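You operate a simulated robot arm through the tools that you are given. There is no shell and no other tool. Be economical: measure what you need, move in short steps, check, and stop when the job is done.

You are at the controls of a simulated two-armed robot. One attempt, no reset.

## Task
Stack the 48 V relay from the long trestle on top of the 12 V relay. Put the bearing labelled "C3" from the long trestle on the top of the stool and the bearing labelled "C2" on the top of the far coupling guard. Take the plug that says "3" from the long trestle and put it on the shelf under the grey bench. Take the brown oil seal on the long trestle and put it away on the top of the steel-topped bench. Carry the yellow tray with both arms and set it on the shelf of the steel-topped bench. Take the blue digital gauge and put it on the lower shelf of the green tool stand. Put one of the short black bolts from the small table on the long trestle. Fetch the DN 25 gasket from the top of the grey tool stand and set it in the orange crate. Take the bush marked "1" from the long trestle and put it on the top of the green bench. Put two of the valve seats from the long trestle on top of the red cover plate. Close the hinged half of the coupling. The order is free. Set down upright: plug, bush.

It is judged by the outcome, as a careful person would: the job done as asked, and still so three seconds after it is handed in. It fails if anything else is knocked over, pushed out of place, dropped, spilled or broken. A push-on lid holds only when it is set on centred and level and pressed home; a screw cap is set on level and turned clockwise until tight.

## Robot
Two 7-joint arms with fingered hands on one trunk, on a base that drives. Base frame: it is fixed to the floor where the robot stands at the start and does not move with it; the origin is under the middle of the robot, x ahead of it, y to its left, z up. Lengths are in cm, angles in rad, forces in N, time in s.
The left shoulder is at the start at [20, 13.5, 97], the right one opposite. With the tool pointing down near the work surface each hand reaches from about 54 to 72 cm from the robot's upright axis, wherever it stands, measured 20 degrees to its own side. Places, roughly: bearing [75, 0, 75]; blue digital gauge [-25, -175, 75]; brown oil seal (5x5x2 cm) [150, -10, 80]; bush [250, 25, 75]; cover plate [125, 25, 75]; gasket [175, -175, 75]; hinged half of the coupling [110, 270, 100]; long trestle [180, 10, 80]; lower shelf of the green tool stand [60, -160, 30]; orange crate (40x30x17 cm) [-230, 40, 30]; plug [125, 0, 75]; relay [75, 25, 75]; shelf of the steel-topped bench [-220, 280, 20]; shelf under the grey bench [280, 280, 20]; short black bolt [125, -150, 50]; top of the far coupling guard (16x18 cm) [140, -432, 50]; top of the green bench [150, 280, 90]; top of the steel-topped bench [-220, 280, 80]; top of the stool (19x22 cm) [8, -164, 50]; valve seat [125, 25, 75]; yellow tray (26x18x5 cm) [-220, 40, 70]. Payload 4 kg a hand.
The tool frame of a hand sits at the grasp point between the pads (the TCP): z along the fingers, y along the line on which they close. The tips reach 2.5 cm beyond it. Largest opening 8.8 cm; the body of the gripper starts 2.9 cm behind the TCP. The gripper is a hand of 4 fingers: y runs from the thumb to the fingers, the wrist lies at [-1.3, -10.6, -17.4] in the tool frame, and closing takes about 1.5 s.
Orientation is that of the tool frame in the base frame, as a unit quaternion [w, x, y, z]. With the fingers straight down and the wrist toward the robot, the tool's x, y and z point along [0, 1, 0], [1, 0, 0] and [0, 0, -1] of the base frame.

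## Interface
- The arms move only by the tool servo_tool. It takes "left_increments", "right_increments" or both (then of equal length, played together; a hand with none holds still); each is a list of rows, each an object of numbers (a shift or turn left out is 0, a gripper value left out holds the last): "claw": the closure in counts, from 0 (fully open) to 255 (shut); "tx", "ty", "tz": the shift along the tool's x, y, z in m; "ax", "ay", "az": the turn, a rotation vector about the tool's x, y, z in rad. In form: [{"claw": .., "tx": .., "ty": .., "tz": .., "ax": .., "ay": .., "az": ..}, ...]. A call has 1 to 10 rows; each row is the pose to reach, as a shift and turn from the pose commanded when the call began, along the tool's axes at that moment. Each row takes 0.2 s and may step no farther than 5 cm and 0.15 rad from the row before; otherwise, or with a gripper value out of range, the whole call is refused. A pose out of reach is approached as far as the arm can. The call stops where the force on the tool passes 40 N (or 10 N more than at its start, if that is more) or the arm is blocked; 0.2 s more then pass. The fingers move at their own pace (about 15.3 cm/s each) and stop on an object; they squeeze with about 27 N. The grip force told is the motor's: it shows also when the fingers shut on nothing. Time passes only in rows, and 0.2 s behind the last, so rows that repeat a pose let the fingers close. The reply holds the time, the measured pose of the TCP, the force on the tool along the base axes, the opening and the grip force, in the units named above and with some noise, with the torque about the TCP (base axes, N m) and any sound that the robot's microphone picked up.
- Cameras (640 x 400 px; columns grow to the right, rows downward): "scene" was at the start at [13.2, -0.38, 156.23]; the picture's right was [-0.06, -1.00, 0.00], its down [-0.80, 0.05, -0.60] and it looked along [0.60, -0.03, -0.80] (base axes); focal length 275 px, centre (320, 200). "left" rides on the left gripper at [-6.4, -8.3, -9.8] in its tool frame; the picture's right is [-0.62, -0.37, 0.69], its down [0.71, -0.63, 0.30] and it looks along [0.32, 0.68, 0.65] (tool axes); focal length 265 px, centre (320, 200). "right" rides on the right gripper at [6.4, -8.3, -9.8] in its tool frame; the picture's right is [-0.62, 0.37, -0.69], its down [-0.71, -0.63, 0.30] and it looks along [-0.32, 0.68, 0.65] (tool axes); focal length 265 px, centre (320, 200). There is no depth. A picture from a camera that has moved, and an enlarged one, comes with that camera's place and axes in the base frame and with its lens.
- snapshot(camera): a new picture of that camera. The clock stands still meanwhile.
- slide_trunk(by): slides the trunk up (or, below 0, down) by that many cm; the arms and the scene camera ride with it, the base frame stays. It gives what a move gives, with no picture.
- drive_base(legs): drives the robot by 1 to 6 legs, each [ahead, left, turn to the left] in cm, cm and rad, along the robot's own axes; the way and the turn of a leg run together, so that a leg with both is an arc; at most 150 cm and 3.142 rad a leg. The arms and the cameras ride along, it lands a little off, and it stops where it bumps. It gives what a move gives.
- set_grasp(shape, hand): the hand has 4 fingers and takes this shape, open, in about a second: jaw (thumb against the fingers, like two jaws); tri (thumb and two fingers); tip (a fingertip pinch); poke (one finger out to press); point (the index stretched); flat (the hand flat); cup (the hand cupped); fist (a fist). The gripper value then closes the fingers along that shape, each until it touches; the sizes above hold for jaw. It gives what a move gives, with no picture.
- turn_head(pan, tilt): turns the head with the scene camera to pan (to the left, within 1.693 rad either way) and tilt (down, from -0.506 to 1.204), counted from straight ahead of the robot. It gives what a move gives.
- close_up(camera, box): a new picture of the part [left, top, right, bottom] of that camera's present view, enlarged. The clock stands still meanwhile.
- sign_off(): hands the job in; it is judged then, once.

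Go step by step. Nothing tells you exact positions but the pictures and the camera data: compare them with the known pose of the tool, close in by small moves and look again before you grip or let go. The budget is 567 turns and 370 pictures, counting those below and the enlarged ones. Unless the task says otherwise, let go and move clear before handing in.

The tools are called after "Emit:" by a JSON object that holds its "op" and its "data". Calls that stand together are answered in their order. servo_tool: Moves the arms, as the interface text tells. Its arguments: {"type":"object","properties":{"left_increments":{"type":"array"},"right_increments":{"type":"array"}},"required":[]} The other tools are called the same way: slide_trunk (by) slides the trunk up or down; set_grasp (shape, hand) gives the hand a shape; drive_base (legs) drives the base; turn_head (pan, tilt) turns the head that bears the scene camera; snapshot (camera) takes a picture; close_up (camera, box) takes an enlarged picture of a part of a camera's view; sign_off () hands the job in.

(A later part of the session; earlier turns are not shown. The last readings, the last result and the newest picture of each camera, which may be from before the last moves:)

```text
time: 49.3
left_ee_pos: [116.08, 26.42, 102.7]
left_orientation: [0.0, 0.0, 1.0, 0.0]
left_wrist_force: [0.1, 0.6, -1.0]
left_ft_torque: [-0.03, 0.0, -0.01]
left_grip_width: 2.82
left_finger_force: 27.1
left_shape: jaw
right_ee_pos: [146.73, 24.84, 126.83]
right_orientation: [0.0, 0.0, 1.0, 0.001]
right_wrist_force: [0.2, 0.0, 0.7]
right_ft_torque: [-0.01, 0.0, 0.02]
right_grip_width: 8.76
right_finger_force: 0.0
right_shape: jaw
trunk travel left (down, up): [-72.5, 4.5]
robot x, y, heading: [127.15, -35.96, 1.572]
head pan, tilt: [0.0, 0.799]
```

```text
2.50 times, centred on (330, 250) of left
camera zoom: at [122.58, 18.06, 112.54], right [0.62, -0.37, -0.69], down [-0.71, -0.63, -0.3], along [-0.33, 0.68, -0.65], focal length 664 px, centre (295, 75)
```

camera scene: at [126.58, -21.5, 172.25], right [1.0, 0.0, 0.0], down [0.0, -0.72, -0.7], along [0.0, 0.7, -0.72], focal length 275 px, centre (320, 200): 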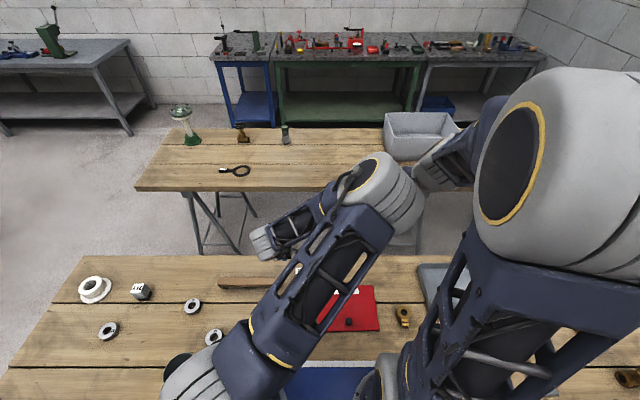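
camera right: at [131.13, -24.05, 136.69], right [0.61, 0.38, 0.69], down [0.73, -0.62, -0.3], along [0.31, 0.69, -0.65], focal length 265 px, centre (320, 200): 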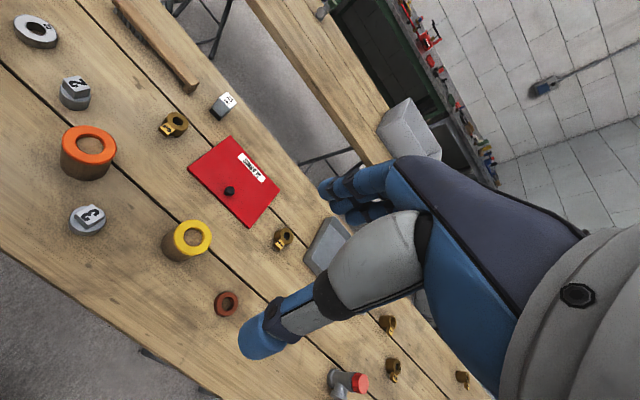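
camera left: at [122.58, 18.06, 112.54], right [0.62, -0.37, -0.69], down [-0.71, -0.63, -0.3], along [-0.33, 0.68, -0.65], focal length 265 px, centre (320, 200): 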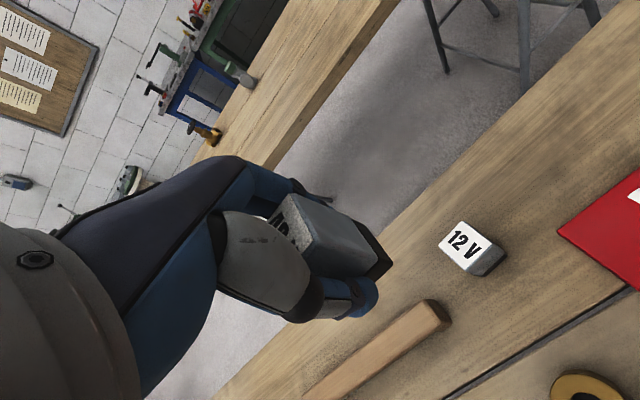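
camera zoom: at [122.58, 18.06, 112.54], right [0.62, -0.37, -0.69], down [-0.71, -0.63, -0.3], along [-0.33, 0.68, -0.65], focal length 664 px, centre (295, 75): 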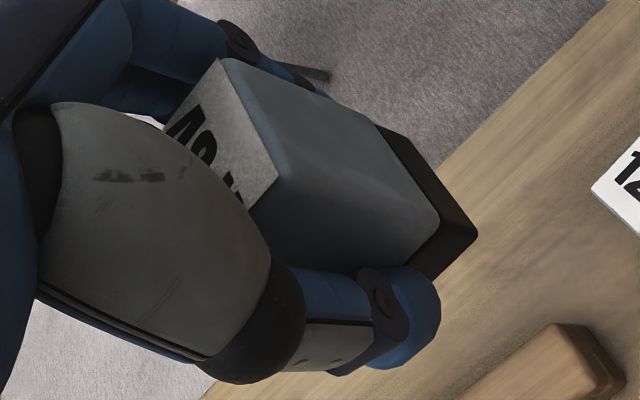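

12 V relay centre is (119.6, 27.5). I move over it and lower most of the way.

Emit:
{"op": "servo_tool", "data": {"left_increments": [{"tx": -0.02, "ty": 0.006, "az": -0.03}, {"tx": -0.036, "ty": 0.012, "az": -0.06}, {"tx": -0.036, "ty": 0.012, "tz": 0.04, "az": -0.06}, {"tx": -0.036, "ty": 0.012, "tz": 0.08, "az": -0.06}, {"tx": -0.036, "ty": 0.012, "tz": 0.115, "az": -0.06}]}}

Emit:
{"op": "snapshot", "data": {"camera": "left"}}

Emit:
{"op": "close_up", "data": {"camera": "scene", "box": [260, 240, 360, 302]}}

```text
time: 50.5
left_ee_pos: [119.83, 27.76, 91.19]
left_orientation: [-0.001, -0.03, 1.0, 0.0]
left_wrist_force: [0.0, 0.5, -1.2]
left_ft_torque: [-0.01, 0.01, 0.0]
left_grip_width: 2.86
left_finger_force: 27.3
left_shape: jaw
right_ee_pos: [146.82, 24.88, 126.7]
right_orientation: [-0.001, -0.001, 1.0, 0.0]
right_wrist_force: [0.6, -1.3, -0.6]
right_ft_torque: [0.0, -0.01, -0.03]
right_grip_width: 8.75
right_finger_force: 0.0
right_shape: jaw
trunk travel left (down, up): [-72.5, 4.5]
robot x, y, heading: [126.61, -35.84, 1.571]
head pan, tilt: [0.0, 0.799]
```

```text
333 pictures are left
camera left: at [126.7, 19.89, 101.08], right [0.64, -0.33, -0.69], down [-0.67, -0.67, -0.3], along [-0.37, 0.66, -0.65], focal length 265 px, centre (320, 200)
```

left: 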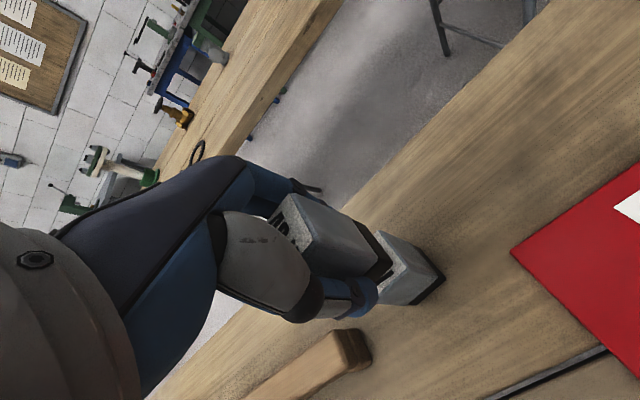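

```text
6.40 times, centred on (310, 271) of scene
camera zoom: at [126.63, -21.53, 172.26], right [1.0, 0.0, 0.0], down [0.0, -0.72, -0.7], along [0.0, 0.7, -0.72], focal length 1758 px, centre (384, -254)
```

zoom: 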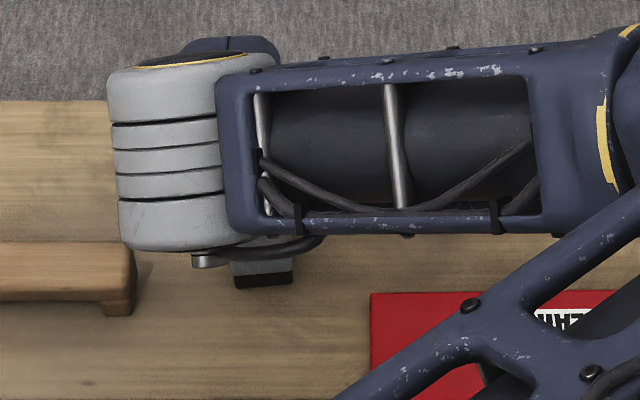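

Emit:
{"op": "close_up", "data": {"camera": "left", "box": [270, 180, 460, 320]}}

```text
2.86 times, centred on (365, 250) of left
camera zoom: at [126.7, 19.89, 101.08], right [0.64, -0.33, -0.69], down [-0.67, -0.67, -0.3], along [-0.37, 0.66, -0.65], focal length 758 px, centre (191, 57)
```

zoom: 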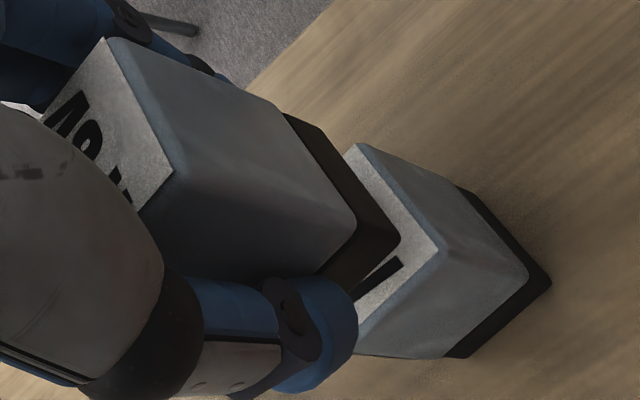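

Alignment looks right. I lower in small steps watching the force.

Emit:
{"op": "servo_tool", "data": {"left_increments": [{"tz": 0.01}, {"tz": 0.018}, {"tz": 0.021}, {"tz": 0.023}]}}

Emit:
{"op": "close_up", "data": {"camera": "left", "box": [270, 180, 460, 320]}}

```text
time: 51.7
left_ee_pos: [119.71, 27.98, 89.18]
left_orientation: [0.001, -0.032, 0.999, 0.006]
left_wrist_force: [1.7, -5.4, 23.6]
left_ft_torque: [-0.27, -0.03, 0.03]
left_grip_width: 2.99
left_finger_force: 27.0
left_shape: jaw
right_ee_pos: [146.79, 24.7, 126.74]
right_orientation: [0.001, 0.0, 1.0, 0.0]
right_wrist_force: [0.0, 0.0, -0.1]
right_ft_torque: [0.0, 0.02, -0.05]
right_grip_width: 8.77
right_finger_force: 0.0
right_shape: jaw
trunk travel left (down, up): [-72.5, 4.5]
robot x, y, heading: [127.02, -35.38, 1.571]
head pan, tilt: [0.0, 0.799]
stopped in row 4 (left hand): the force on the tool passed its limit at 41 N (the readings are from after the stop); the commanded pose is now the measured one
```

```text
2.86 times, centred on (365, 250) of left
camera zoom: at [126.64, 20.08, 98.97], right [0.64, -0.32, -0.7], down [-0.67, -0.67, -0.31], along [-0.37, 0.67, -0.65], focal length 758 px, centre (191, 57)
```

zoom: 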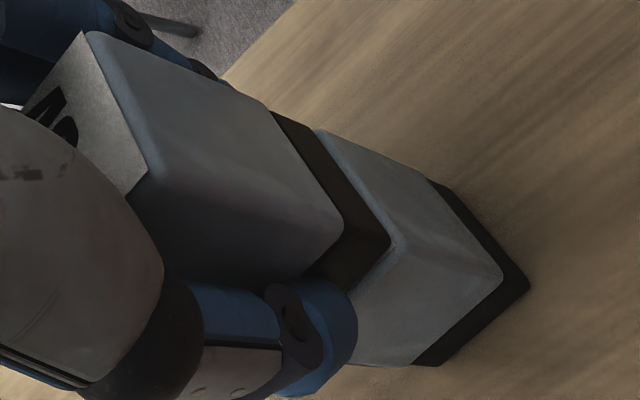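

Contact made. I relieve the pressure slightly, then release.

Emit:
{"op": "servo_tool", "data": {"left_increments": [{"tz": -0.001}, {"tz": -0.0015}, {"tz": -0.0015}]}}

Emit:
{"op": "servo_tool", "data": {"left_increments": [{"claw": 150}, {"claw": 110}, {"claw": 60}, {"claw": 0}, {"claw": 0}, {"claw": 0}, {"claw": 0}]}}

Emit:
{"op": "snapshot", "data": {"camera": "left"}}

```text
time: 52.5
left_ee_pos: [119.62, 28.03, 89.25]
left_orientation: [0.001, -0.032, 0.999, 0.004]
left_wrist_force: [-0.1, -0.6, 17.6]
left_ft_torque: [-0.13, 0.01, 0.04]
left_grip_width: 2.96
left_finger_force: 27.7
left_shape: jaw
right_ee_pos: [146.8, 24.86, 126.78]
right_orientation: [-0.001, 0.0, 1.0, 0.0]
right_wrist_force: [-0.3, 0.2, 0.3]
right_ft_torque: [0.01, -0.02, 0.02]
right_grip_width: 8.75
right_finger_force: 0.0
right_shape: jaw
trunk travel left (down, up): [-72.5, 4.5]
robot x, y, heading: [127.01, -35.78, 1.569]
head pan, tilt: [0.0, 0.799]
```

```text
time: 54.1
left_ee_pos: [119.72, 28.05, 89.22]
left_orientation: [0.001, -0.031, 1.0, 0.003]
left_wrist_force: [-0.2, -0.3, 0.1]
left_ft_torque: [-0.02, -0.02, 0.0]
left_grip_width: 8.78
left_finger_force: 0.0
left_shape: jaw
right_ee_pos: [146.81, 24.86, 126.68]
right_orientation: [0.001, 0.0, 1.0, 0.0]
right_wrist_force: [-0.9, 0.1, -0.2]
right_ft_torque: [-0.02, 0.01, -0.01]
right_grip_width: 8.73
right_finger_force: 0.0
right_shape: jaw
trunk travel left (down, up): [-72.5, 4.5]
robot x, y, heading: [127.25, -35.83, 1.571]
head pan, tilt: [0.0, 0.799]
```

```text
329 pictures are left
camera left: at [126.67, 20.05, 98.98], right [0.64, -0.32, -0.69], down [-0.67, -0.67, -0.31], along [-0.37, 0.67, -0.65], focal length 265 px, centre (320, 200)
```

left: 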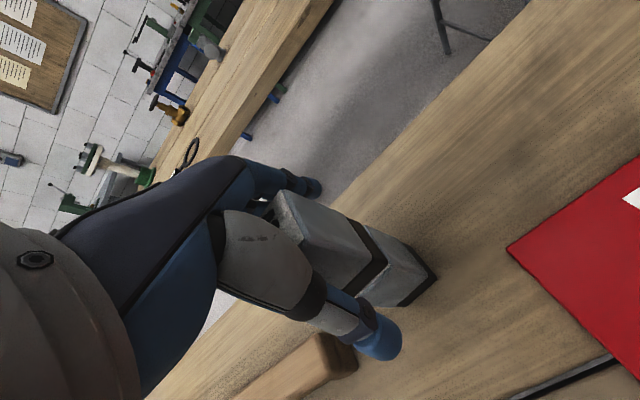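

Stacked. I raise the hand straight up and check the result and the brass pieces.

Emit:
{"op": "servo_tool", "data": {"left_increments": [{"tz": -0.04}, {"tz": -0.08}, {"tz": -0.12}, {"tz": -0.16}, {"tz": -0.2, "az": 0.06}]}}

Emit:
{"op": "snapshot", "data": {"camera": "left"}}

Emit:
{"op": "close_up", "data": {"camera": "right", "box": [0, 60, 640, 400]}}

```text
time: 55.3
left_ee_pos: [119.77, 27.68, 109.46]
left_orientation: [0.0, -0.002, 1.0, 0.004]
left_wrist_force: [0.6, -0.2, 0.5]
left_ft_torque: [-0.01, 0.01, 0.01]
left_grip_width: 8.78
left_finger_force: 0.0
left_shape: jaw
right_ee_pos: [146.84, 24.89, 126.7]
right_orientation: [-0.001, -0.001, 1.0, 0.0]
right_wrist_force: [-0.1, 0.0, 0.6]
right_ft_torque: [0.02, -0.03, -0.03]
right_grip_width: 8.78
right_finger_force: 0.0
right_shape: jaw
trunk travel left (down, up): [-72.5, 4.5]
robot x, y, heading: [126.74, -35.63, 1.569]
head pan, tilt: [0.0, 0.799]
```

```text
328 pictures are left
camera left: at [126.2, 19.36, 119.12], right [0.62, -0.36, -0.7], down [-0.71, -0.63, -0.31], along [-0.33, 0.69, -0.65], focal length 265 px, centre (320, 200)
```

left: 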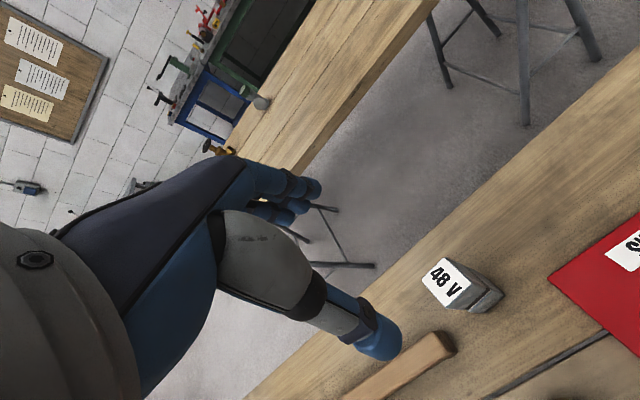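

```text
1.00 times, centred on (320, 230) of right (not enlarged: the box is as wide or as high as the picture)
camera zoom: at [140.38, 16.41, 136.67], right [0.62, 0.37, 0.69], down [0.71, -0.63, -0.3], along [0.32, 0.68, -0.65], focal length 265 px, centre (320, 170)
```

zoom: 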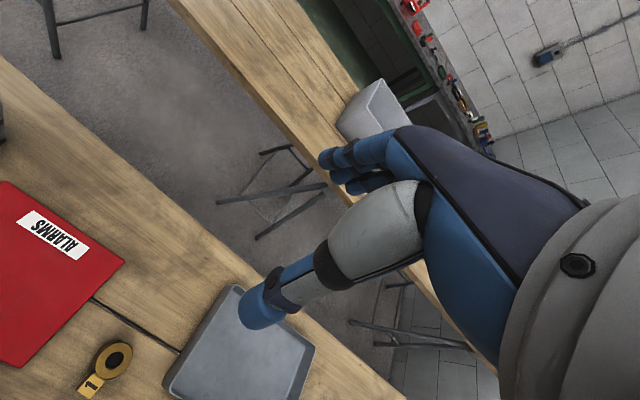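

The relay stack stands well. Next I back off and move right to inspect the far brass pieces.

Emit:
{"op": "servo_tool", "data": {"left_increments": [{"tx": 0.04, "tz": -0.02}, {"tx": 0.08, "tz": -0.04}, {"tx": 0.12, "tz": -0.06}, {"tx": 0.16, "tz": -0.08}, {"tx": 0.2, "tz": -0.1}, {"tx": 0.24, "tz": -0.12}]}}

Emit:
{"op": "drive_base", "data": {"legs": [[-25, 0, 0], [0, -85, 0]]}}

Emit:
{"op": "snapshot", "data": {"camera": "scene"}}

Emit:
{"op": "snapshot", "data": {"camera": "right"}}

```text
time: 56.7
left_ee_pos: [95.88, 27.51, 121.24]
left_orientation: [0.0, -0.001, 1.0, 0.003]
left_wrist_force: [0.0, -0.1, -0.5]
left_ft_torque: [0.01, -0.01, 0.01]
left_grip_width: 8.79
left_finger_force: 0.1
left_shape: jaw
right_ee_pos: [146.84, 24.88, 126.81]
right_orientation: [0.0, 0.0, 1.0, 0.0]
right_wrist_force: [-0.1, -0.2, 0.3]
right_ft_torque: [0.02, 0.0, -0.03]
right_grip_width: 8.77
right_finger_force: 0.0
right_shape: jaw
trunk travel left (down, up): [-72.5, 4.5]
robot x, y, heading: [126.65, -35.85, 1.566]
head pan, tilt: [0.0, 0.799]
```

```text
time: 62.6
left_ee_pos: [178.33, 2.88, 121.29]
left_orientation: [0.0, -0.014, 1.0, 0.003]
left_wrist_force: [-0.2, 0.2, -0.4]
left_ft_torque: [-0.02, 0.01, -0.02]
left_grip_width: 8.77
left_finger_force: 0.0
left_shape: jaw
right_ee_pos: [229.43, 1.35, 126.8]
right_orientation: [0.0, -0.014, 1.0, 0.0]
right_wrist_force: [-0.5, -0.2, 0.4]
right_ft_torque: [-0.01, 0.01, -0.01]
right_grip_width: 8.74
right_finger_force: 0.2
right_shape: jaw
trunk travel left (down, up): [-72.5, 4.5]
robot x, y, heading: [211.08, -59.79, 1.594]
head pan, tilt: [0.0, 0.799]
```

```text
326 pictures are left
camera scene: at [210.5, -45.46, 172.25], right [1.0, 0.03, 0.0], down [0.02, -0.72, -0.7], along [-0.02, 0.7, -0.72], focal length 275 px, centre (320, 200)
```

scene: 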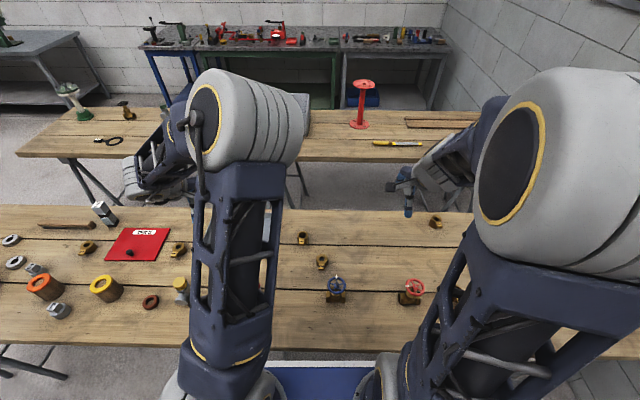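

```text
325 pictures are left
camera right: at [223.26, -7.21, 136.68], right [0.61, 0.38, 0.69], down [0.73, -0.61, -0.3], along [0.31, 0.69, -0.65], focal length 265 px, centre (320, 200)
```

right: 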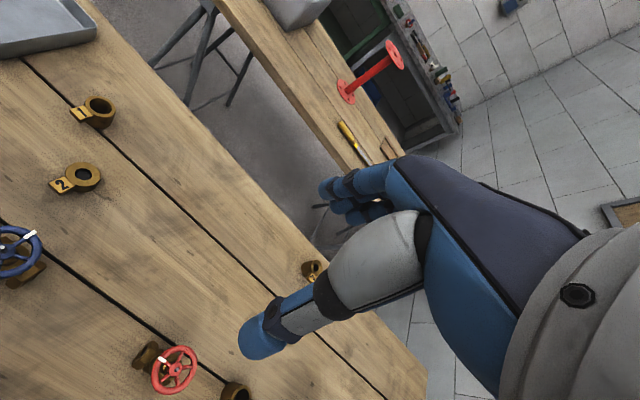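

Emit:
{"op": "close_up", "data": {"camera": "right", "box": [40, 80, 168, 208]}}

Emit:
{"op": "close_up", "data": {"camera": "scene", "box": [280, 205, 480, 315]}}

Emit:
{"op": "close_up", "data": {"camera": "scene", "box": [20, 210, 200, 322]}}

Emit:
{"op": "close_up", "data": {"camera": "scene", "box": [400, 200, 480, 250]}}

```text
3.12 times, centred on (104, 144) of right
camera zoom: at [223.26, -7.21, 136.68], right [0.61, 0.38, 0.69], down [0.73, -0.61, -0.3], along [0.31, 0.69, -0.65], focal length 829 px, centre (995, 375)
```

zoom: 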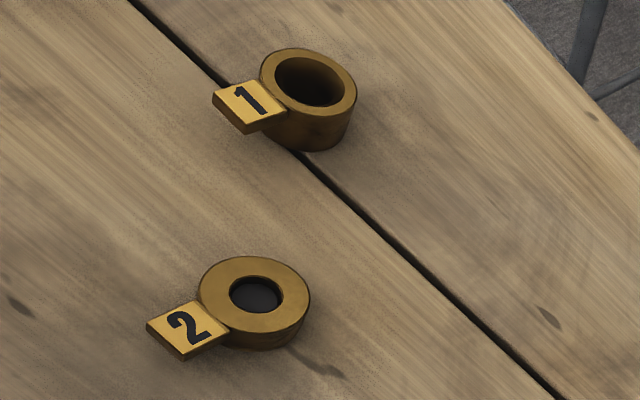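

```text
3.20 times, centred on (380, 260) of scene
camera zoom: at [210.5, -45.46, 172.25], right [1.0, 0.03, 0.0], down [0.02, -0.72, -0.7], along [-0.02, 0.7, -0.72], focal length 879 px, centre (128, 8)
```

zoom: 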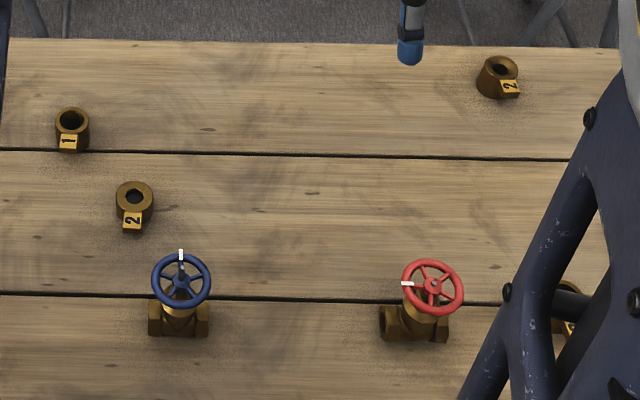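

```text
3.56 times, centred on (110, 266) of scene
camera zoom: at [210.5, -45.46, 172.25], right [1.0, 0.03, 0.0], down [0.02, -0.72, -0.7], along [-0.02, 0.7, -0.72], focal length 976 px, centre (1067, -35)
```

zoom: 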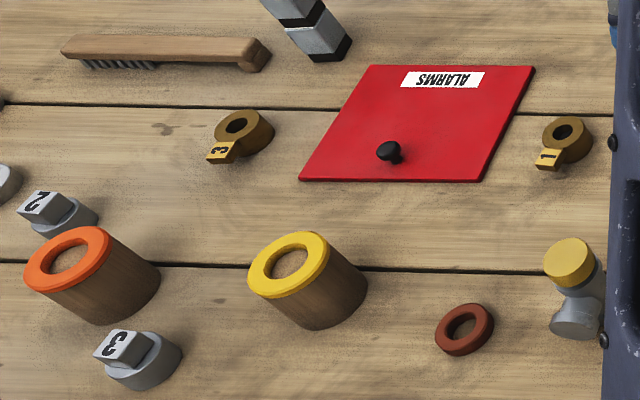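

```text
8.00 times, centred on (440, 225) of scene
camera zoom: at [210.5, -45.46, 172.25], right [1.0, 0.03, 0.0], down [0.02, -0.72, -0.7], along [-0.02, 0.7, -0.72], focal length 2197 px, centre (-640, 0)
```

zoom: 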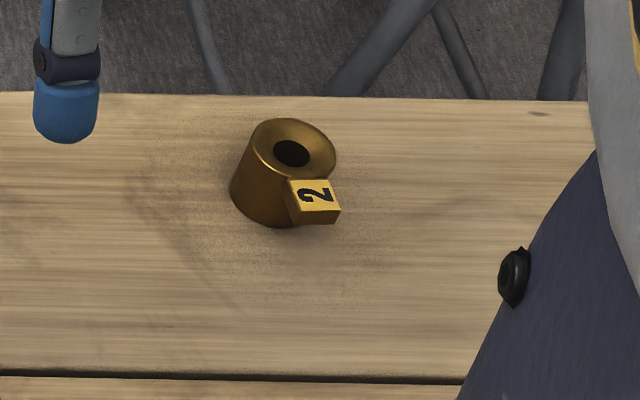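

The brass pieces come in different shapes; I take hand-camera views to compare them.

Emit:
{"op": "snapshot", "data": {"camera": "left"}}

Emit:
{"op": "servo_tool", "data": {"right_increments": [{"tz": 0.045}, {"tz": 0.09}, {"tx": 0.01, "tz": 0.13}, {"tx": 0.02, "tz": 0.15}]}}

Emit:
{"op": "close_up", "data": {"camera": "right", "box": [0, 0, 200, 125]}}

Emit:
{"op": "snapshot", "data": {"camera": "right"}}

```text
320 pictures are left
camera left: at [185.12, -5.32, 130.97], right [0.63, -0.35, -0.7], down [-0.7, -0.65, -0.31], along [-0.34, 0.68, -0.65], focal length 265 px, centre (320, 200)
```

left: 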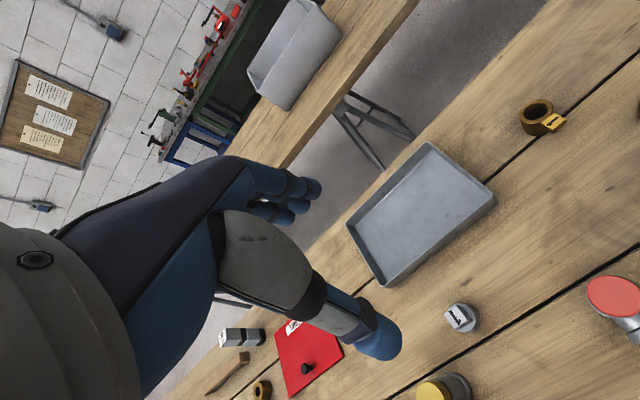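

```text
time: 63.6
left_ee_pos: [178.58, 2.8, 121.16]
left_orientation: [0.001, -0.014, 1.0, 0.003]
left_wrist_force: [0.5, 0.2, -0.8]
left_ft_torque: [0.02, -0.02, 0.03]
left_grip_width: 8.8
left_finger_force: 0.2
left_shape: jaw
right_ee_pos: [227.6, 1.29, 111.75]
right_orientation: [0.001, -0.013, 1.0, 0.0]
right_wrist_force: [-0.6, 0.7, 0.3]
right_ft_torque: [0.04, 0.06, -0.03]
right_grip_width: 8.78
right_finger_force: 0.0
right_shape: jaw
trunk travel left (down, up): [-72.5, 4.5]
robot x, y, heading: [210.88, -59.71, 1.596]
head pan, tilt: [0.0, 0.799]
```

```text
3.20 times, centred on (100, 62) of right
camera zoom: at [221.42, -7.36, 121.68], right [0.61, 0.38, 0.69], down [0.73, -0.61, -0.3], along [0.31, 0.69, -0.65], focal length 849 px, centre (1024, 640)
```

zoom: 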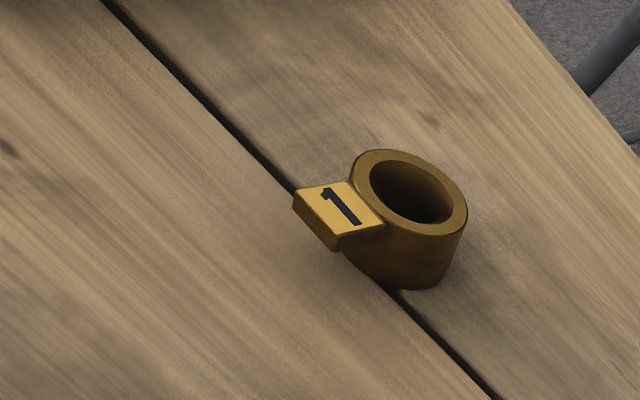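

```text
318 pictures are left
camera right: at [221.42, -7.36, 121.68], right [0.61, 0.38, 0.69], down [0.73, -0.61, -0.3], along [0.31, 0.69, -0.65], focal length 265 px, centre (320, 200)
```

right: 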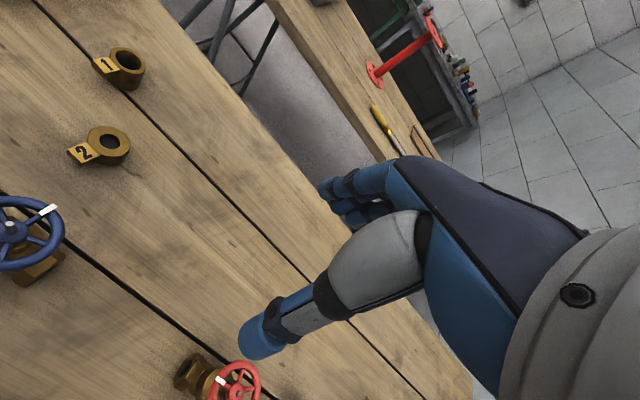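

I move further right to see the last brass pieces.

Emit:
{"op": "drive_base", "data": {"legs": [[0, -45, -0.025]]}}

Emit:
{"op": "snapshot", "data": {"camera": "right"}}

Emit:
{"op": "snapshot", "data": {"camera": "left"}}

Emit:
{"op": "snapshot", "data": {"camera": "scene"}}

```text
time: 66.2
left_ee_pos: [223.78, 4.23, 121.18]
left_orientation: [0.0, -0.001, 1.0, 0.004]
left_wrist_force: [0.2, -0.1, -0.4]
left_ft_torque: [-0.02, -0.03, 0.01]
left_grip_width: 8.79
left_finger_force: 0.1
left_shape: jaw
right_ee_pos: [272.83, 1.39, 111.72]
right_orientation: [0.0, 0.0, 1.0, 0.0]
right_wrist_force: [0.2, 0.2, 0.2]
right_ft_torque: [-0.01, -0.02, -0.02]
right_grip_width: 8.77
right_finger_force: 0.1
right_shape: jaw
trunk travel left (down, up): [-72.5, 4.5]
robot x, y, heading: [254.88, -58.74, 1.574]
head pan, tilt: [0.0, 0.799]
```

```text
317 pictures are left
camera right: at [266.42, -6.99, 121.7], right [0.62, 0.37, 0.69], down [0.72, -0.63, -0.3], along [0.32, 0.68, -0.65], focal length 265 px, centre (320, 200)
```

right: 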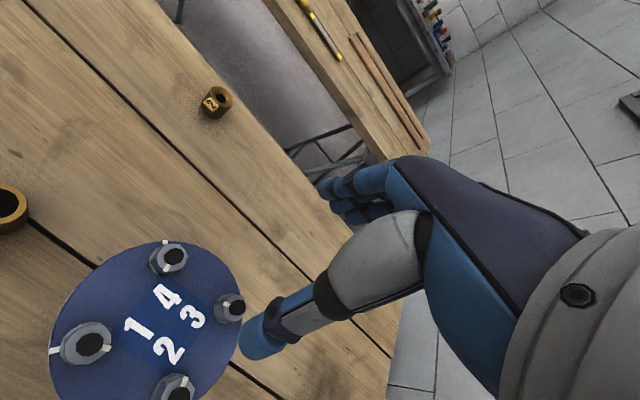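

```text
316 pictures are left
camera left: at [230.22, -4.1, 130.97], right [0.62, -0.36, -0.7], down [-0.71, -0.63, -0.31], along [-0.33, 0.69, -0.65], focal length 265 px, centre (320, 200)
```

left: 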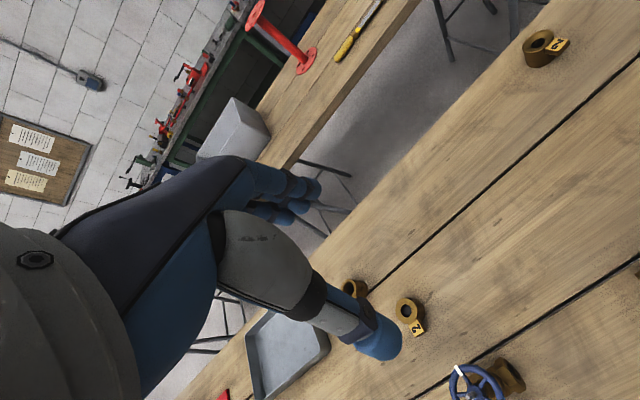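

```text
315 pictures are left
camera scene: at [254.61, -44.84, 172.25], right [1.0, 0.0, 0.0], down [0.0, -0.72, -0.7], along [0.0, 0.7, -0.72], focal length 275 px, centre (320, 200)
```

scene: 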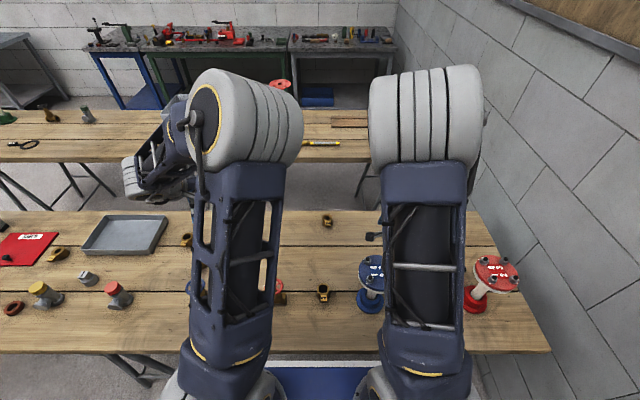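

Emit:
{"op": "close_up", "data": {"camera": "scene", "box": [290, 265, 370, 315]}}

Emit:
{"op": "close_up", "data": {"camera": "left", "box": [500, 10, 600, 80]}}

Emit:
{"op": "close_up", "data": {"camera": "left", "box": [330, 260, 450, 350]}}

Emit:
{"op": "close_up", "data": {"camera": "scene", "box": [170, 225, 210, 265]}}

```text
8.00 times, centred on (330, 290) of scene
camera zoom: at [254.61, -44.84, 172.25], right [1.0, 0.0, 0.0], down [0.0, -0.72, -0.7], along [0.0, 0.7, -0.72], focal length 2197 px, centre (240, -520)
```

zoom: 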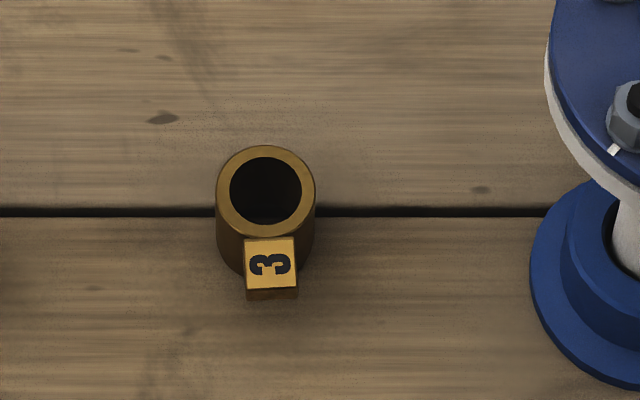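

```text
5.71 times, centred on (550, 45) of left
camera zoom: at [230.22, -4.1, 130.97], right [0.62, -0.36, -0.7], down [-0.71, -0.63, -0.31], along [-0.33, 0.69, -0.65], focal length 1517 px, centre (-994, 1086)
```

zoom: 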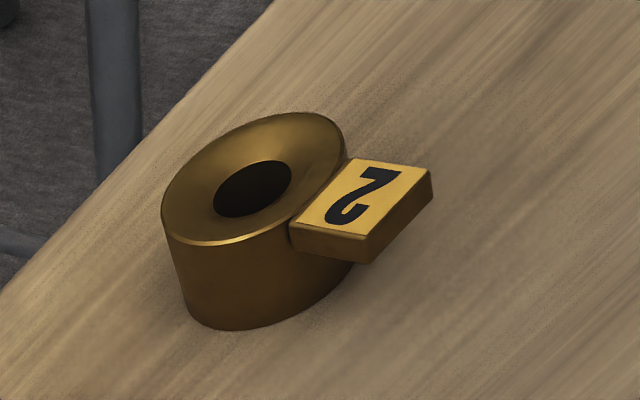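

```text
4.44 times, centred on (390, 305) of left
camera zoom: at [230.22, -4.1, 130.97], right [0.62, -0.36, -0.7], down [-0.71, -0.63, -0.31], along [-0.33, 0.69, -0.65], focal length 1180 px, centre (9, -267)
```

zoom: 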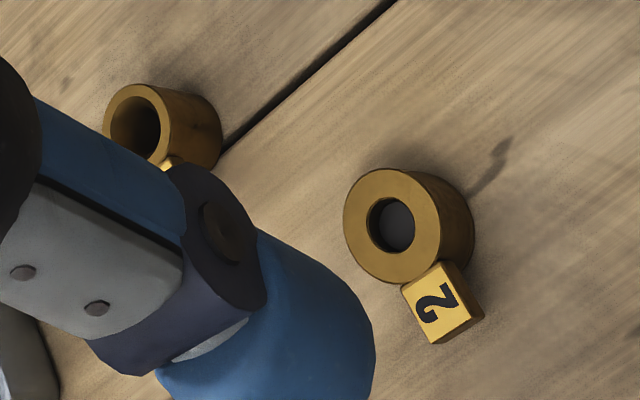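

```text
10.00 times, centred on (190, 245) of scene
camera zoom: at [254.61, -44.84, 172.25], right [1.0, 0.0, 0.0], down [0.0, -0.72, -0.7], along [0.0, 0.7, -0.72], focal length 2746 px, centre (1620, -250)
```

zoom: 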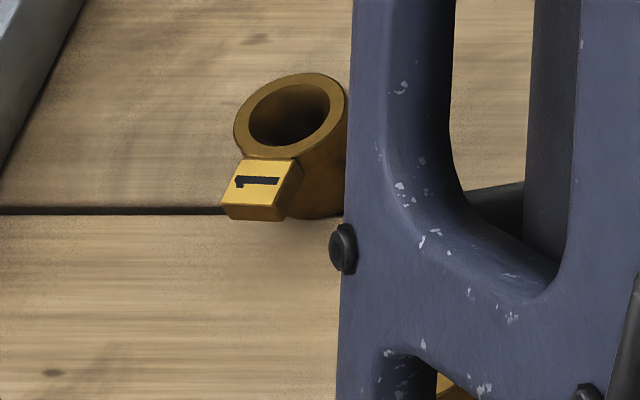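

The tall thin-walled bush "1" sits near (203, 20). I raise the right hand for clearance and drive to fetch bush 1 with the left hand.

Emit:
{"op": "servo_tool", "data": {"right_increments": [{"tz": -0.05}, {"tz": -0.1}, {"tz": -0.15}]}}

Emit:
{"op": "drive_base", "data": {"legs": [[0, 28, 0], [15, 0, 0]]}}

Emit:
{"op": "snapshot", "data": {"camera": "left"}}

```text
time: 67.0
left_ee_pos: [223.79, 4.22, 121.18]
left_orientation: [0.0, -0.001, 1.0, 0.004]
left_wrist_force: [-0.1, -0.2, 0.3]
left_ft_torque: [0.01, 0.02, 0.0]
left_grip_width: 8.8
left_finger_force: 0.1
left_shape: jaw
right_ee_pos: [272.43, 1.79, 126.81]
right_orientation: [-0.024, 0.019, 0.999, 0.008]
right_wrist_force: [2.0, -1.3, -1.4]
right_ft_torque: [0.1, 0.07, 0.03]
right_grip_width: 8.77
right_finger_force: 0.0
right_shape: jaw
trunk travel left (down, up): [-72.5, 4.5]
robot x, y, heading: [254.79, -59.24, 1.581]
head pan, tilt: [0.0, 0.799]
```

```text
time: 70.0
left_ee_pos: [196.8, 19.69, 121.17]
left_orientation: [-0.001, 0.003, 1.0, 0.003]
left_wrist_force: [0.2, -1.3, 0.1]
left_ft_torque: [-0.03, 0.01, 0.0]
left_grip_width: 8.79
left_finger_force: 0.2
left_shape: jaw
right_ee_pos: [245.73, 16.43, 126.6]
right_orientation: [0.0, 0.004, 1.0, 0.0]
right_wrist_force: [-0.3, 0.2, -0.3]
right_ft_torque: [0.02, 0.01, 0.02]
right_grip_width: 8.77
right_finger_force: 0.2
right_shape: jaw
trunk travel left (down, up): [-72.5, 4.5]
robot x, y, heading: [227.01, -44.17, 1.562]
head pan, tilt: [0.0, 0.799]
```

```text
310 pictures are left
camera left: at [203.08, 11.36, 130.98], right [0.62, -0.37, -0.7], down [-0.72, -0.62, -0.31], along [-0.32, 0.69, -0.65], focal length 265 px, centre (320, 200)
```

left: 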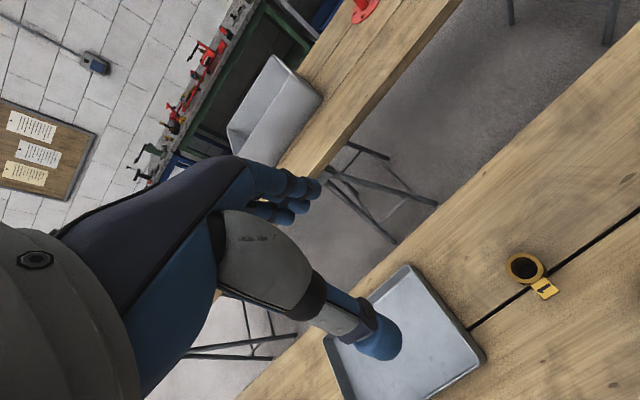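

Bush 1 is at about (202, 20.5) with its tag toward -y, so I turn the hand to grip along x.

Emit:
{"op": "servo_tool", "data": {"left_increments": [{"az": 0.15, "tx": -0.01}, {"az": 0.3, "tx": -0.02}, {"az": 0.45, "tx": -0.03}, {"az": 0.6, "tx": -0.04}, {"az": 0.75, "tx": -0.05}, {"az": 0.9, "tx": -0.054, "ty": 0.008}, {"az": 1.05, "tx": -0.054, "ty": 0.008}, {"az": 1.2, "tx": -0.054, "ty": 0.008}, {"az": 1.35, "tx": -0.054, "ty": 0.008}, {"az": 1.5, "tx": -0.054, "ty": 0.008}]}}

Emit:
{"op": "servo_tool", "data": {"left_increments": [{"tz": 0.05}, {"tz": 0.1}, {"tz": 0.15}, {"tz": 0.2}, {"tz": 0.23}]}}

Emit:
{"op": "snapshot", "data": {"camera": "left"}}

```text
time: 72.2
left_ee_pos: [202.06, 20.48, 121.19]
left_orientation: [-0.002, 0.684, 0.729, 0.003]
left_wrist_force: [1.1, 0.2, 0.1]
left_ft_torque: [-0.01, 0.0, -0.01]
left_grip_width: 8.82
left_finger_force: 0.0
left_shape: jaw
right_ee_pos: [245.81, 16.57, 126.67]
right_orientation: [0.0, 0.004, 1.0, 0.0]
right_wrist_force: [0.0, 0.6, -0.4]
right_ft_torque: [0.0, 0.01, 0.01]
right_grip_width: 8.76
right_finger_force: 0.1
right_shape: jaw
trunk travel left (down, up): [-72.5, 4.5]
robot x, y, heading: [227.33, -43.55, 1.563]
head pan, tilt: [0.0, 0.799]
```

```text
time: 73.4
left_ee_pos: [202.0, 20.81, 98.0]
left_orientation: [-0.003, 0.684, 0.73, 0.002]
left_wrist_force: [0.2, 0.7, 0.1]
left_ft_torque: [0.01, 0.01, -0.01]
left_grip_width: 8.78
left_finger_force: 0.1
left_shape: jaw
right_ee_pos: [245.66, 16.58, 126.69]
right_orientation: [0.0, 0.004, 1.0, 0.0]
right_wrist_force: [0.2, 0.4, 0.2]
right_ft_torque: [-0.01, 0.01, 0.01]
right_grip_width: 8.75
right_finger_force: 0.0
right_shape: jaw
trunk travel left (down, up): [-72.5, 4.5]
robot x, y, heading: [227.22, -43.88, 1.565]
head pan, tilt: [0.0, 0.799]
```

```text
309 pictures are left
camera left: at [194.16, 13.81, 107.81], right [-0.33, -0.64, -0.7], down [-0.68, 0.67, -0.3], along [0.66, 0.37, -0.65], focal length 265 px, centre (320, 200)
```

left: 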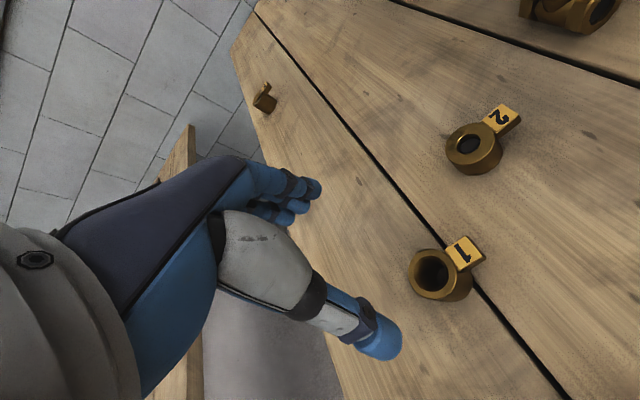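

Emit:
{"op": "servo_tool", "data": {"left_increments": [{"tx": -0.004, "ty": -0.002, "tz": 0.04}, {"tx": -0.004, "ty": -0.002, "tz": 0.08}, {"tx": -0.004, "ty": -0.002, "tz": 0.11}]}}

Emit:
{"op": "snapshot", "data": {"camera": "left"}}

```text
time: 74.2
left_ee_pos: [201.82, 20.44, 87.14]
left_orientation: [-0.003, 0.684, 0.73, 0.002]
left_wrist_force: [0.3, 0.7, -0.7]
left_ft_torque: [0.01, -0.02, 0.03]
left_grip_width: 8.78
left_finger_force: 0.0
left_shape: jaw
right_ee_pos: [245.77, 16.55, 126.53]
right_orientation: [0.0, 0.005, 1.0, 0.0]
right_wrist_force: [0.6, -0.2, 0.2]
right_ft_torque: [-0.04, -0.02, 0.02]
right_grip_width: 8.75
right_finger_force: 0.1
right_shape: jaw
trunk travel left (down, up): [-72.5, 4.5]
robot x, y, heading: [227.09, -43.84, 1.564]
head pan, tilt: [0.0, 0.799]
```

```text
308 pictures are left
camera left: at [193.89, 13.39, 96.95], right [-0.33, -0.64, -0.7], down [-0.68, 0.67, -0.3], along [0.66, 0.37, -0.65], focal length 265 px, centre (320, 200)
```

left: 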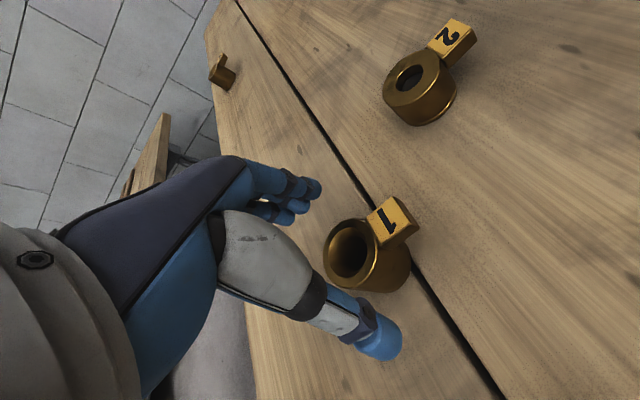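

Aligned; I descend and close on the bush.

Emit:
{"op": "servo_tool", "data": {"left_increments": [{"tx": -0.001, "tz": 0.02}, {"tx": -0.001, "tz": 0.037}, {"tx": -0.001, "tz": 0.037}]}}

Emit:
{"op": "servo_tool", "data": {"left_increments": [{"claw": 255}, {"claw": 255}, {"claw": 255}, {"claw": 255}, {"claw": 255}, {"claw": 255}, {"claw": 255}, {"claw": 255}, {"claw": 255}]}}

Emit:
{"op": "servo_tool", "data": {"left_increments": [{"tz": -0.04}, {"tz": -0.09}, {"tz": -0.14}, {"tz": -0.19}, {"tz": -0.24}, {"tz": -0.29}, {"tz": -0.34}]}}

Emit:
{"op": "snapshot", "data": {"camera": "left"}}

```text
time: 75.0
left_ee_pos: [201.93, 20.12, 83.39]
left_orientation: [-0.003, 0.684, 0.73, 0.002]
left_wrist_force: [0.7, -0.7, 0.7]
left_ft_torque: [-0.02, 0.01, 0.0]
left_grip_width: 8.78
left_finger_force: 0.0
left_shape: jaw
right_ee_pos: [245.69, 16.5, 126.58]
right_orientation: [0.0, 0.004, 1.0, -0.001]
right_wrist_force: [-0.2, -0.1, -0.6]
right_ft_torque: [0.03, -0.01, -0.01]
right_grip_width: 8.77
right_finger_force: 0.0
right_shape: jaw
trunk travel left (down, up): [-72.5, 4.5]
robot x, y, heading: [226.95, -43.94, 1.564]
head pan, tilt: [0.0, 0.799]
```

```text
time: 77.0
left_ee_pos: [201.87, 20.25, 83.45]
left_orientation: [-0.003, 0.684, 0.729, 0.003]
left_wrist_force: [0.1, 0.2, 0.4]
left_ft_torque: [0.01, -0.03, 0.03]
left_grip_width: 3.47
left_finger_force: 27.0
left_shape: jaw
right_ee_pos: [245.78, 16.41, 126.55]
right_orientation: [-0.001, 0.003, 1.0, 0.0]
right_wrist_force: [0.0, 0.8, -1.4]
right_ft_torque: [0.05, 0.02, 0.01]
right_grip_width: 8.78
right_finger_force: 0.0
right_shape: jaw
trunk travel left (down, up): [-72.5, 4.5]
robot x, y, heading: [227.28, -43.68, 1.561]
head pan, tilt: [0.0, 0.799]
```

```text
time: 78.6
left_ee_pos: [201.89, 20.02, 117.42]
left_orientation: [-0.002, 0.684, 0.73, 0.001]
left_wrist_force: [-0.4, 0.2, -2.9]
left_ft_torque: [0.0, 0.03, 0.02]
left_grip_width: 3.45
left_finger_force: 27.3
left_shape: jaw
right_ee_pos: [245.7, 16.41, 126.59]
right_orientation: [-0.001, 0.003, 1.0, -0.001]
right_wrist_force: [-0.2, -0.7, -0.3]
right_ft_torque: [-0.03, 0.0, -0.02]
right_grip_width: 8.77
right_finger_force: 0.0
right_shape: jaw
trunk travel left (down, up): [-72.5, 4.5]
robot x, y, heading: [227.33, -43.84, 1.562]
head pan, tilt: [0.0, 0.799]
```

```text
307 pictures are left
camera left: at [194.03, 13.11, 127.22], right [-0.33, -0.64, -0.7], down [-0.67, 0.67, -0.3], along [0.66, 0.37, -0.65], focal length 265 px, centre (320, 200)
```

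left: 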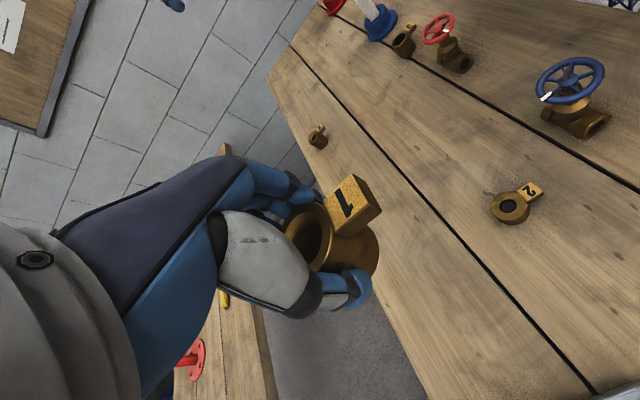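

Bush held. Now I drive left along the trestle to take plug "3" with the right hand.

Emit:
{"op": "drive_base", "data": {"legs": [[-25, 0, 0.008], [0, 122, 0]]}}

Emit:
{"op": "snapshot", "data": {"camera": "right"}}

```text
time: 86.1
left_ee_pos: [80.9, -3.6, 117.45]
left_orientation: [-0.002, 0.687, 0.727, 0.003]
left_wrist_force: [0.2, 0.0, -3.1]
left_ft_torque: [-0.02, 0.01, 0.0]
left_grip_width: 3.46
left_finger_force: 27.5
left_shape: jaw
right_ee_pos: [124.6, -7.65, 126.58]
right_orientation: [0.0, 0.009, 1.0, 0.0]
right_wrist_force: [-0.7, -0.3, 0.2]
right_ft_torque: [0.05, 0.01, -0.03]
right_grip_width: 8.79
right_finger_force: 0.0
right_shape: jaw
trunk travel left (down, up): [-72.5, 4.5]
robot x, y, heading: [105.67, -67.97, 1.553]
head pan, tilt: [0.0, 0.799]
```

```text
306 pictures are left
camera right: at [118.05, -15.95, 136.54], right [0.63, 0.36, 0.69], down [0.7, -0.64, -0.3], along [0.34, 0.68, -0.65], focal length 265 px, centre (320, 200)
```

right: 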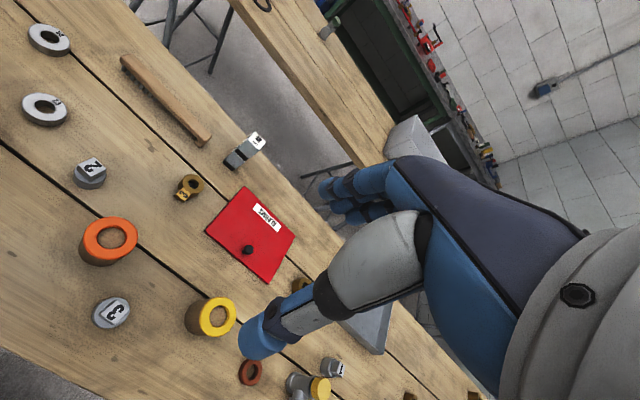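

Emit:
{"op": "servo_tool", "data": {"right_increments": [{"tx": 0.01, "ty": -0.017, "tz": 0.04}, {"tx": 0.01, "ty": -0.034, "tz": 0.085}, {"tx": 0.01, "ty": -0.034, "tz": 0.13}, {"tx": 0.01, "ty": -0.034, "tz": 0.175}, {"tx": 0.01, "ty": -0.034, "tz": 0.22}, {"tx": 0.01, "ty": -0.034, "tz": 0.26}]}}

Emit:
{"op": "snapshot", "data": {"camera": "right"}}

```text
time: 87.5
left_ee_pos: [81.02, -3.66, 117.38]
left_orientation: [-0.003, 0.687, 0.727, 0.003]
left_wrist_force: [0.4, -0.6, -2.3]
left_ft_torque: [0.05, 0.01, 0.03]
left_grip_width: 3.43
left_finger_force: 26.8
left_shape: jaw
right_ee_pos: [123.57, -11.01, 100.39]
right_orientation: [0.0, 0.009, 1.0, 0.001]
right_wrist_force: [0.1, -0.1, 0.5]
right_ft_torque: [0.05, -0.01, 0.01]
right_grip_width: 8.79
right_finger_force: 0.1
right_shape: jaw
right hand out of reach, approached as far as the arm can: row 4
trunk travel left (down, up): [-72.5, 4.5]
robot x, y, heading: [105.6, -67.99, 1.554]
head pan, tilt: [0.0, 0.799]
```

```text
305 pictures are left
camera right: at [117.1, -19.31, 110.35], right [0.63, 0.36, 0.69], down [0.7, -0.64, -0.31], along [0.34, 0.68, -0.65], focal length 265 px, centre (320, 200)
```

right: 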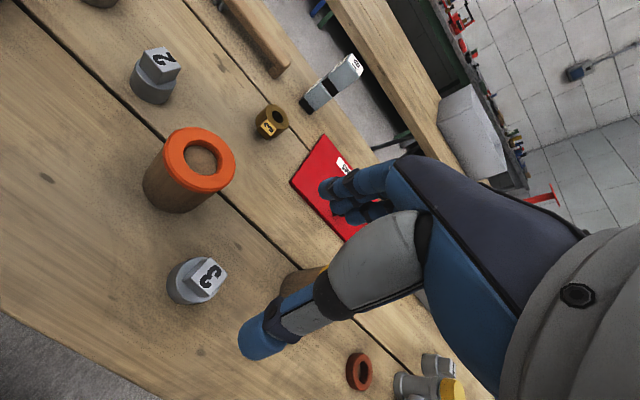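

Emit:
{"op": "close_up", "data": {"camera": "right", "box": [150, 240, 246, 320]}}

```text
5.00 times, centred on (198, 280) of right
camera zoom: at [117.1, -19.31, 110.35], right [0.63, 0.36, 0.69], down [0.7, -0.64, -0.31], along [0.34, 0.68, -0.65], focal length 1327 px, centre (930, -200)
```

zoom: 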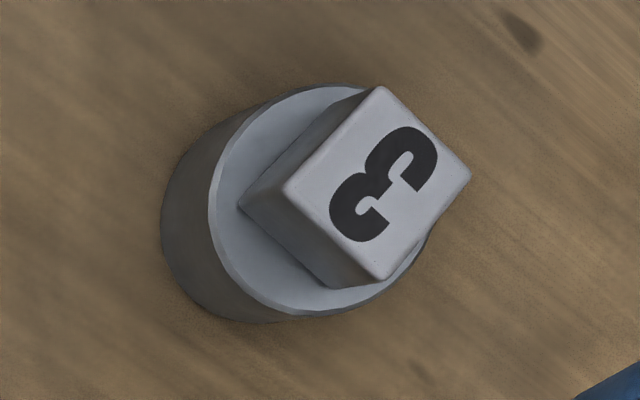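

Plug head is square and axis-aligned, centre (124.0, -10.8). I descend to grip the round body.

Emit:
{"op": "servo_tool", "data": {"right_increments": [{"tx": -0.005, "ty": 0.003, "tz": 0.045}, {"tx": -0.005, "ty": 0.003, "tz": 0.09}, {"tx": -0.005, "ty": 0.003, "tz": 0.12}, {"tx": -0.005, "ty": 0.003, "tz": 0.135}]}}

Emit:
{"op": "snapshot", "data": {"camera": "right"}}

```text
time: 88.5
left_ee_pos: [80.99, -3.67, 117.36]
left_orientation: [-0.002, 0.687, 0.727, 0.003]
left_wrist_force: [-0.5, 0.8, -2.0]
left_ft_torque: [-0.01, -0.04, 0.03]
left_grip_width: 3.47
left_finger_force: 27.4
left_shape: jaw
right_ee_pos: [124.15, -10.65, 87.0]
right_orientation: [0.0, 0.008, 1.0, -0.001]
right_wrist_force: [0.3, -0.7, -0.7]
right_ft_torque: [-0.02, -0.01, -0.02]
right_grip_width: 8.78
right_finger_force: 0.0
right_shape: jaw
trunk travel left (down, up): [-72.5, 4.5]
robot x, y, heading: [105.58, -67.75, 1.553]
head pan, tilt: [0.0, 0.799]
```

```text
303 pictures are left
camera right: at [117.58, -18.98, 96.94], right [0.63, 0.36, 0.69], down [0.7, -0.64, -0.3], along [0.34, 0.68, -0.65], focal length 265 px, centre (320, 200)
```

right: 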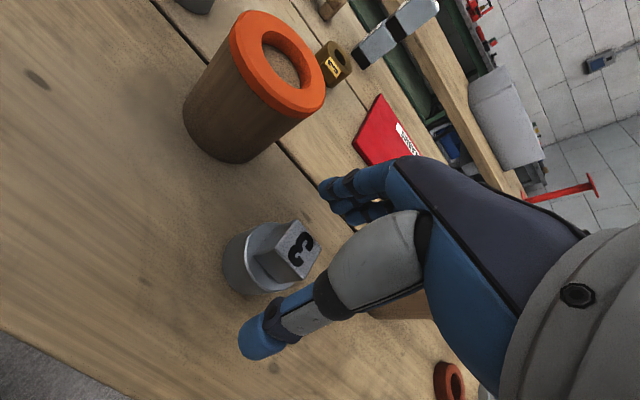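

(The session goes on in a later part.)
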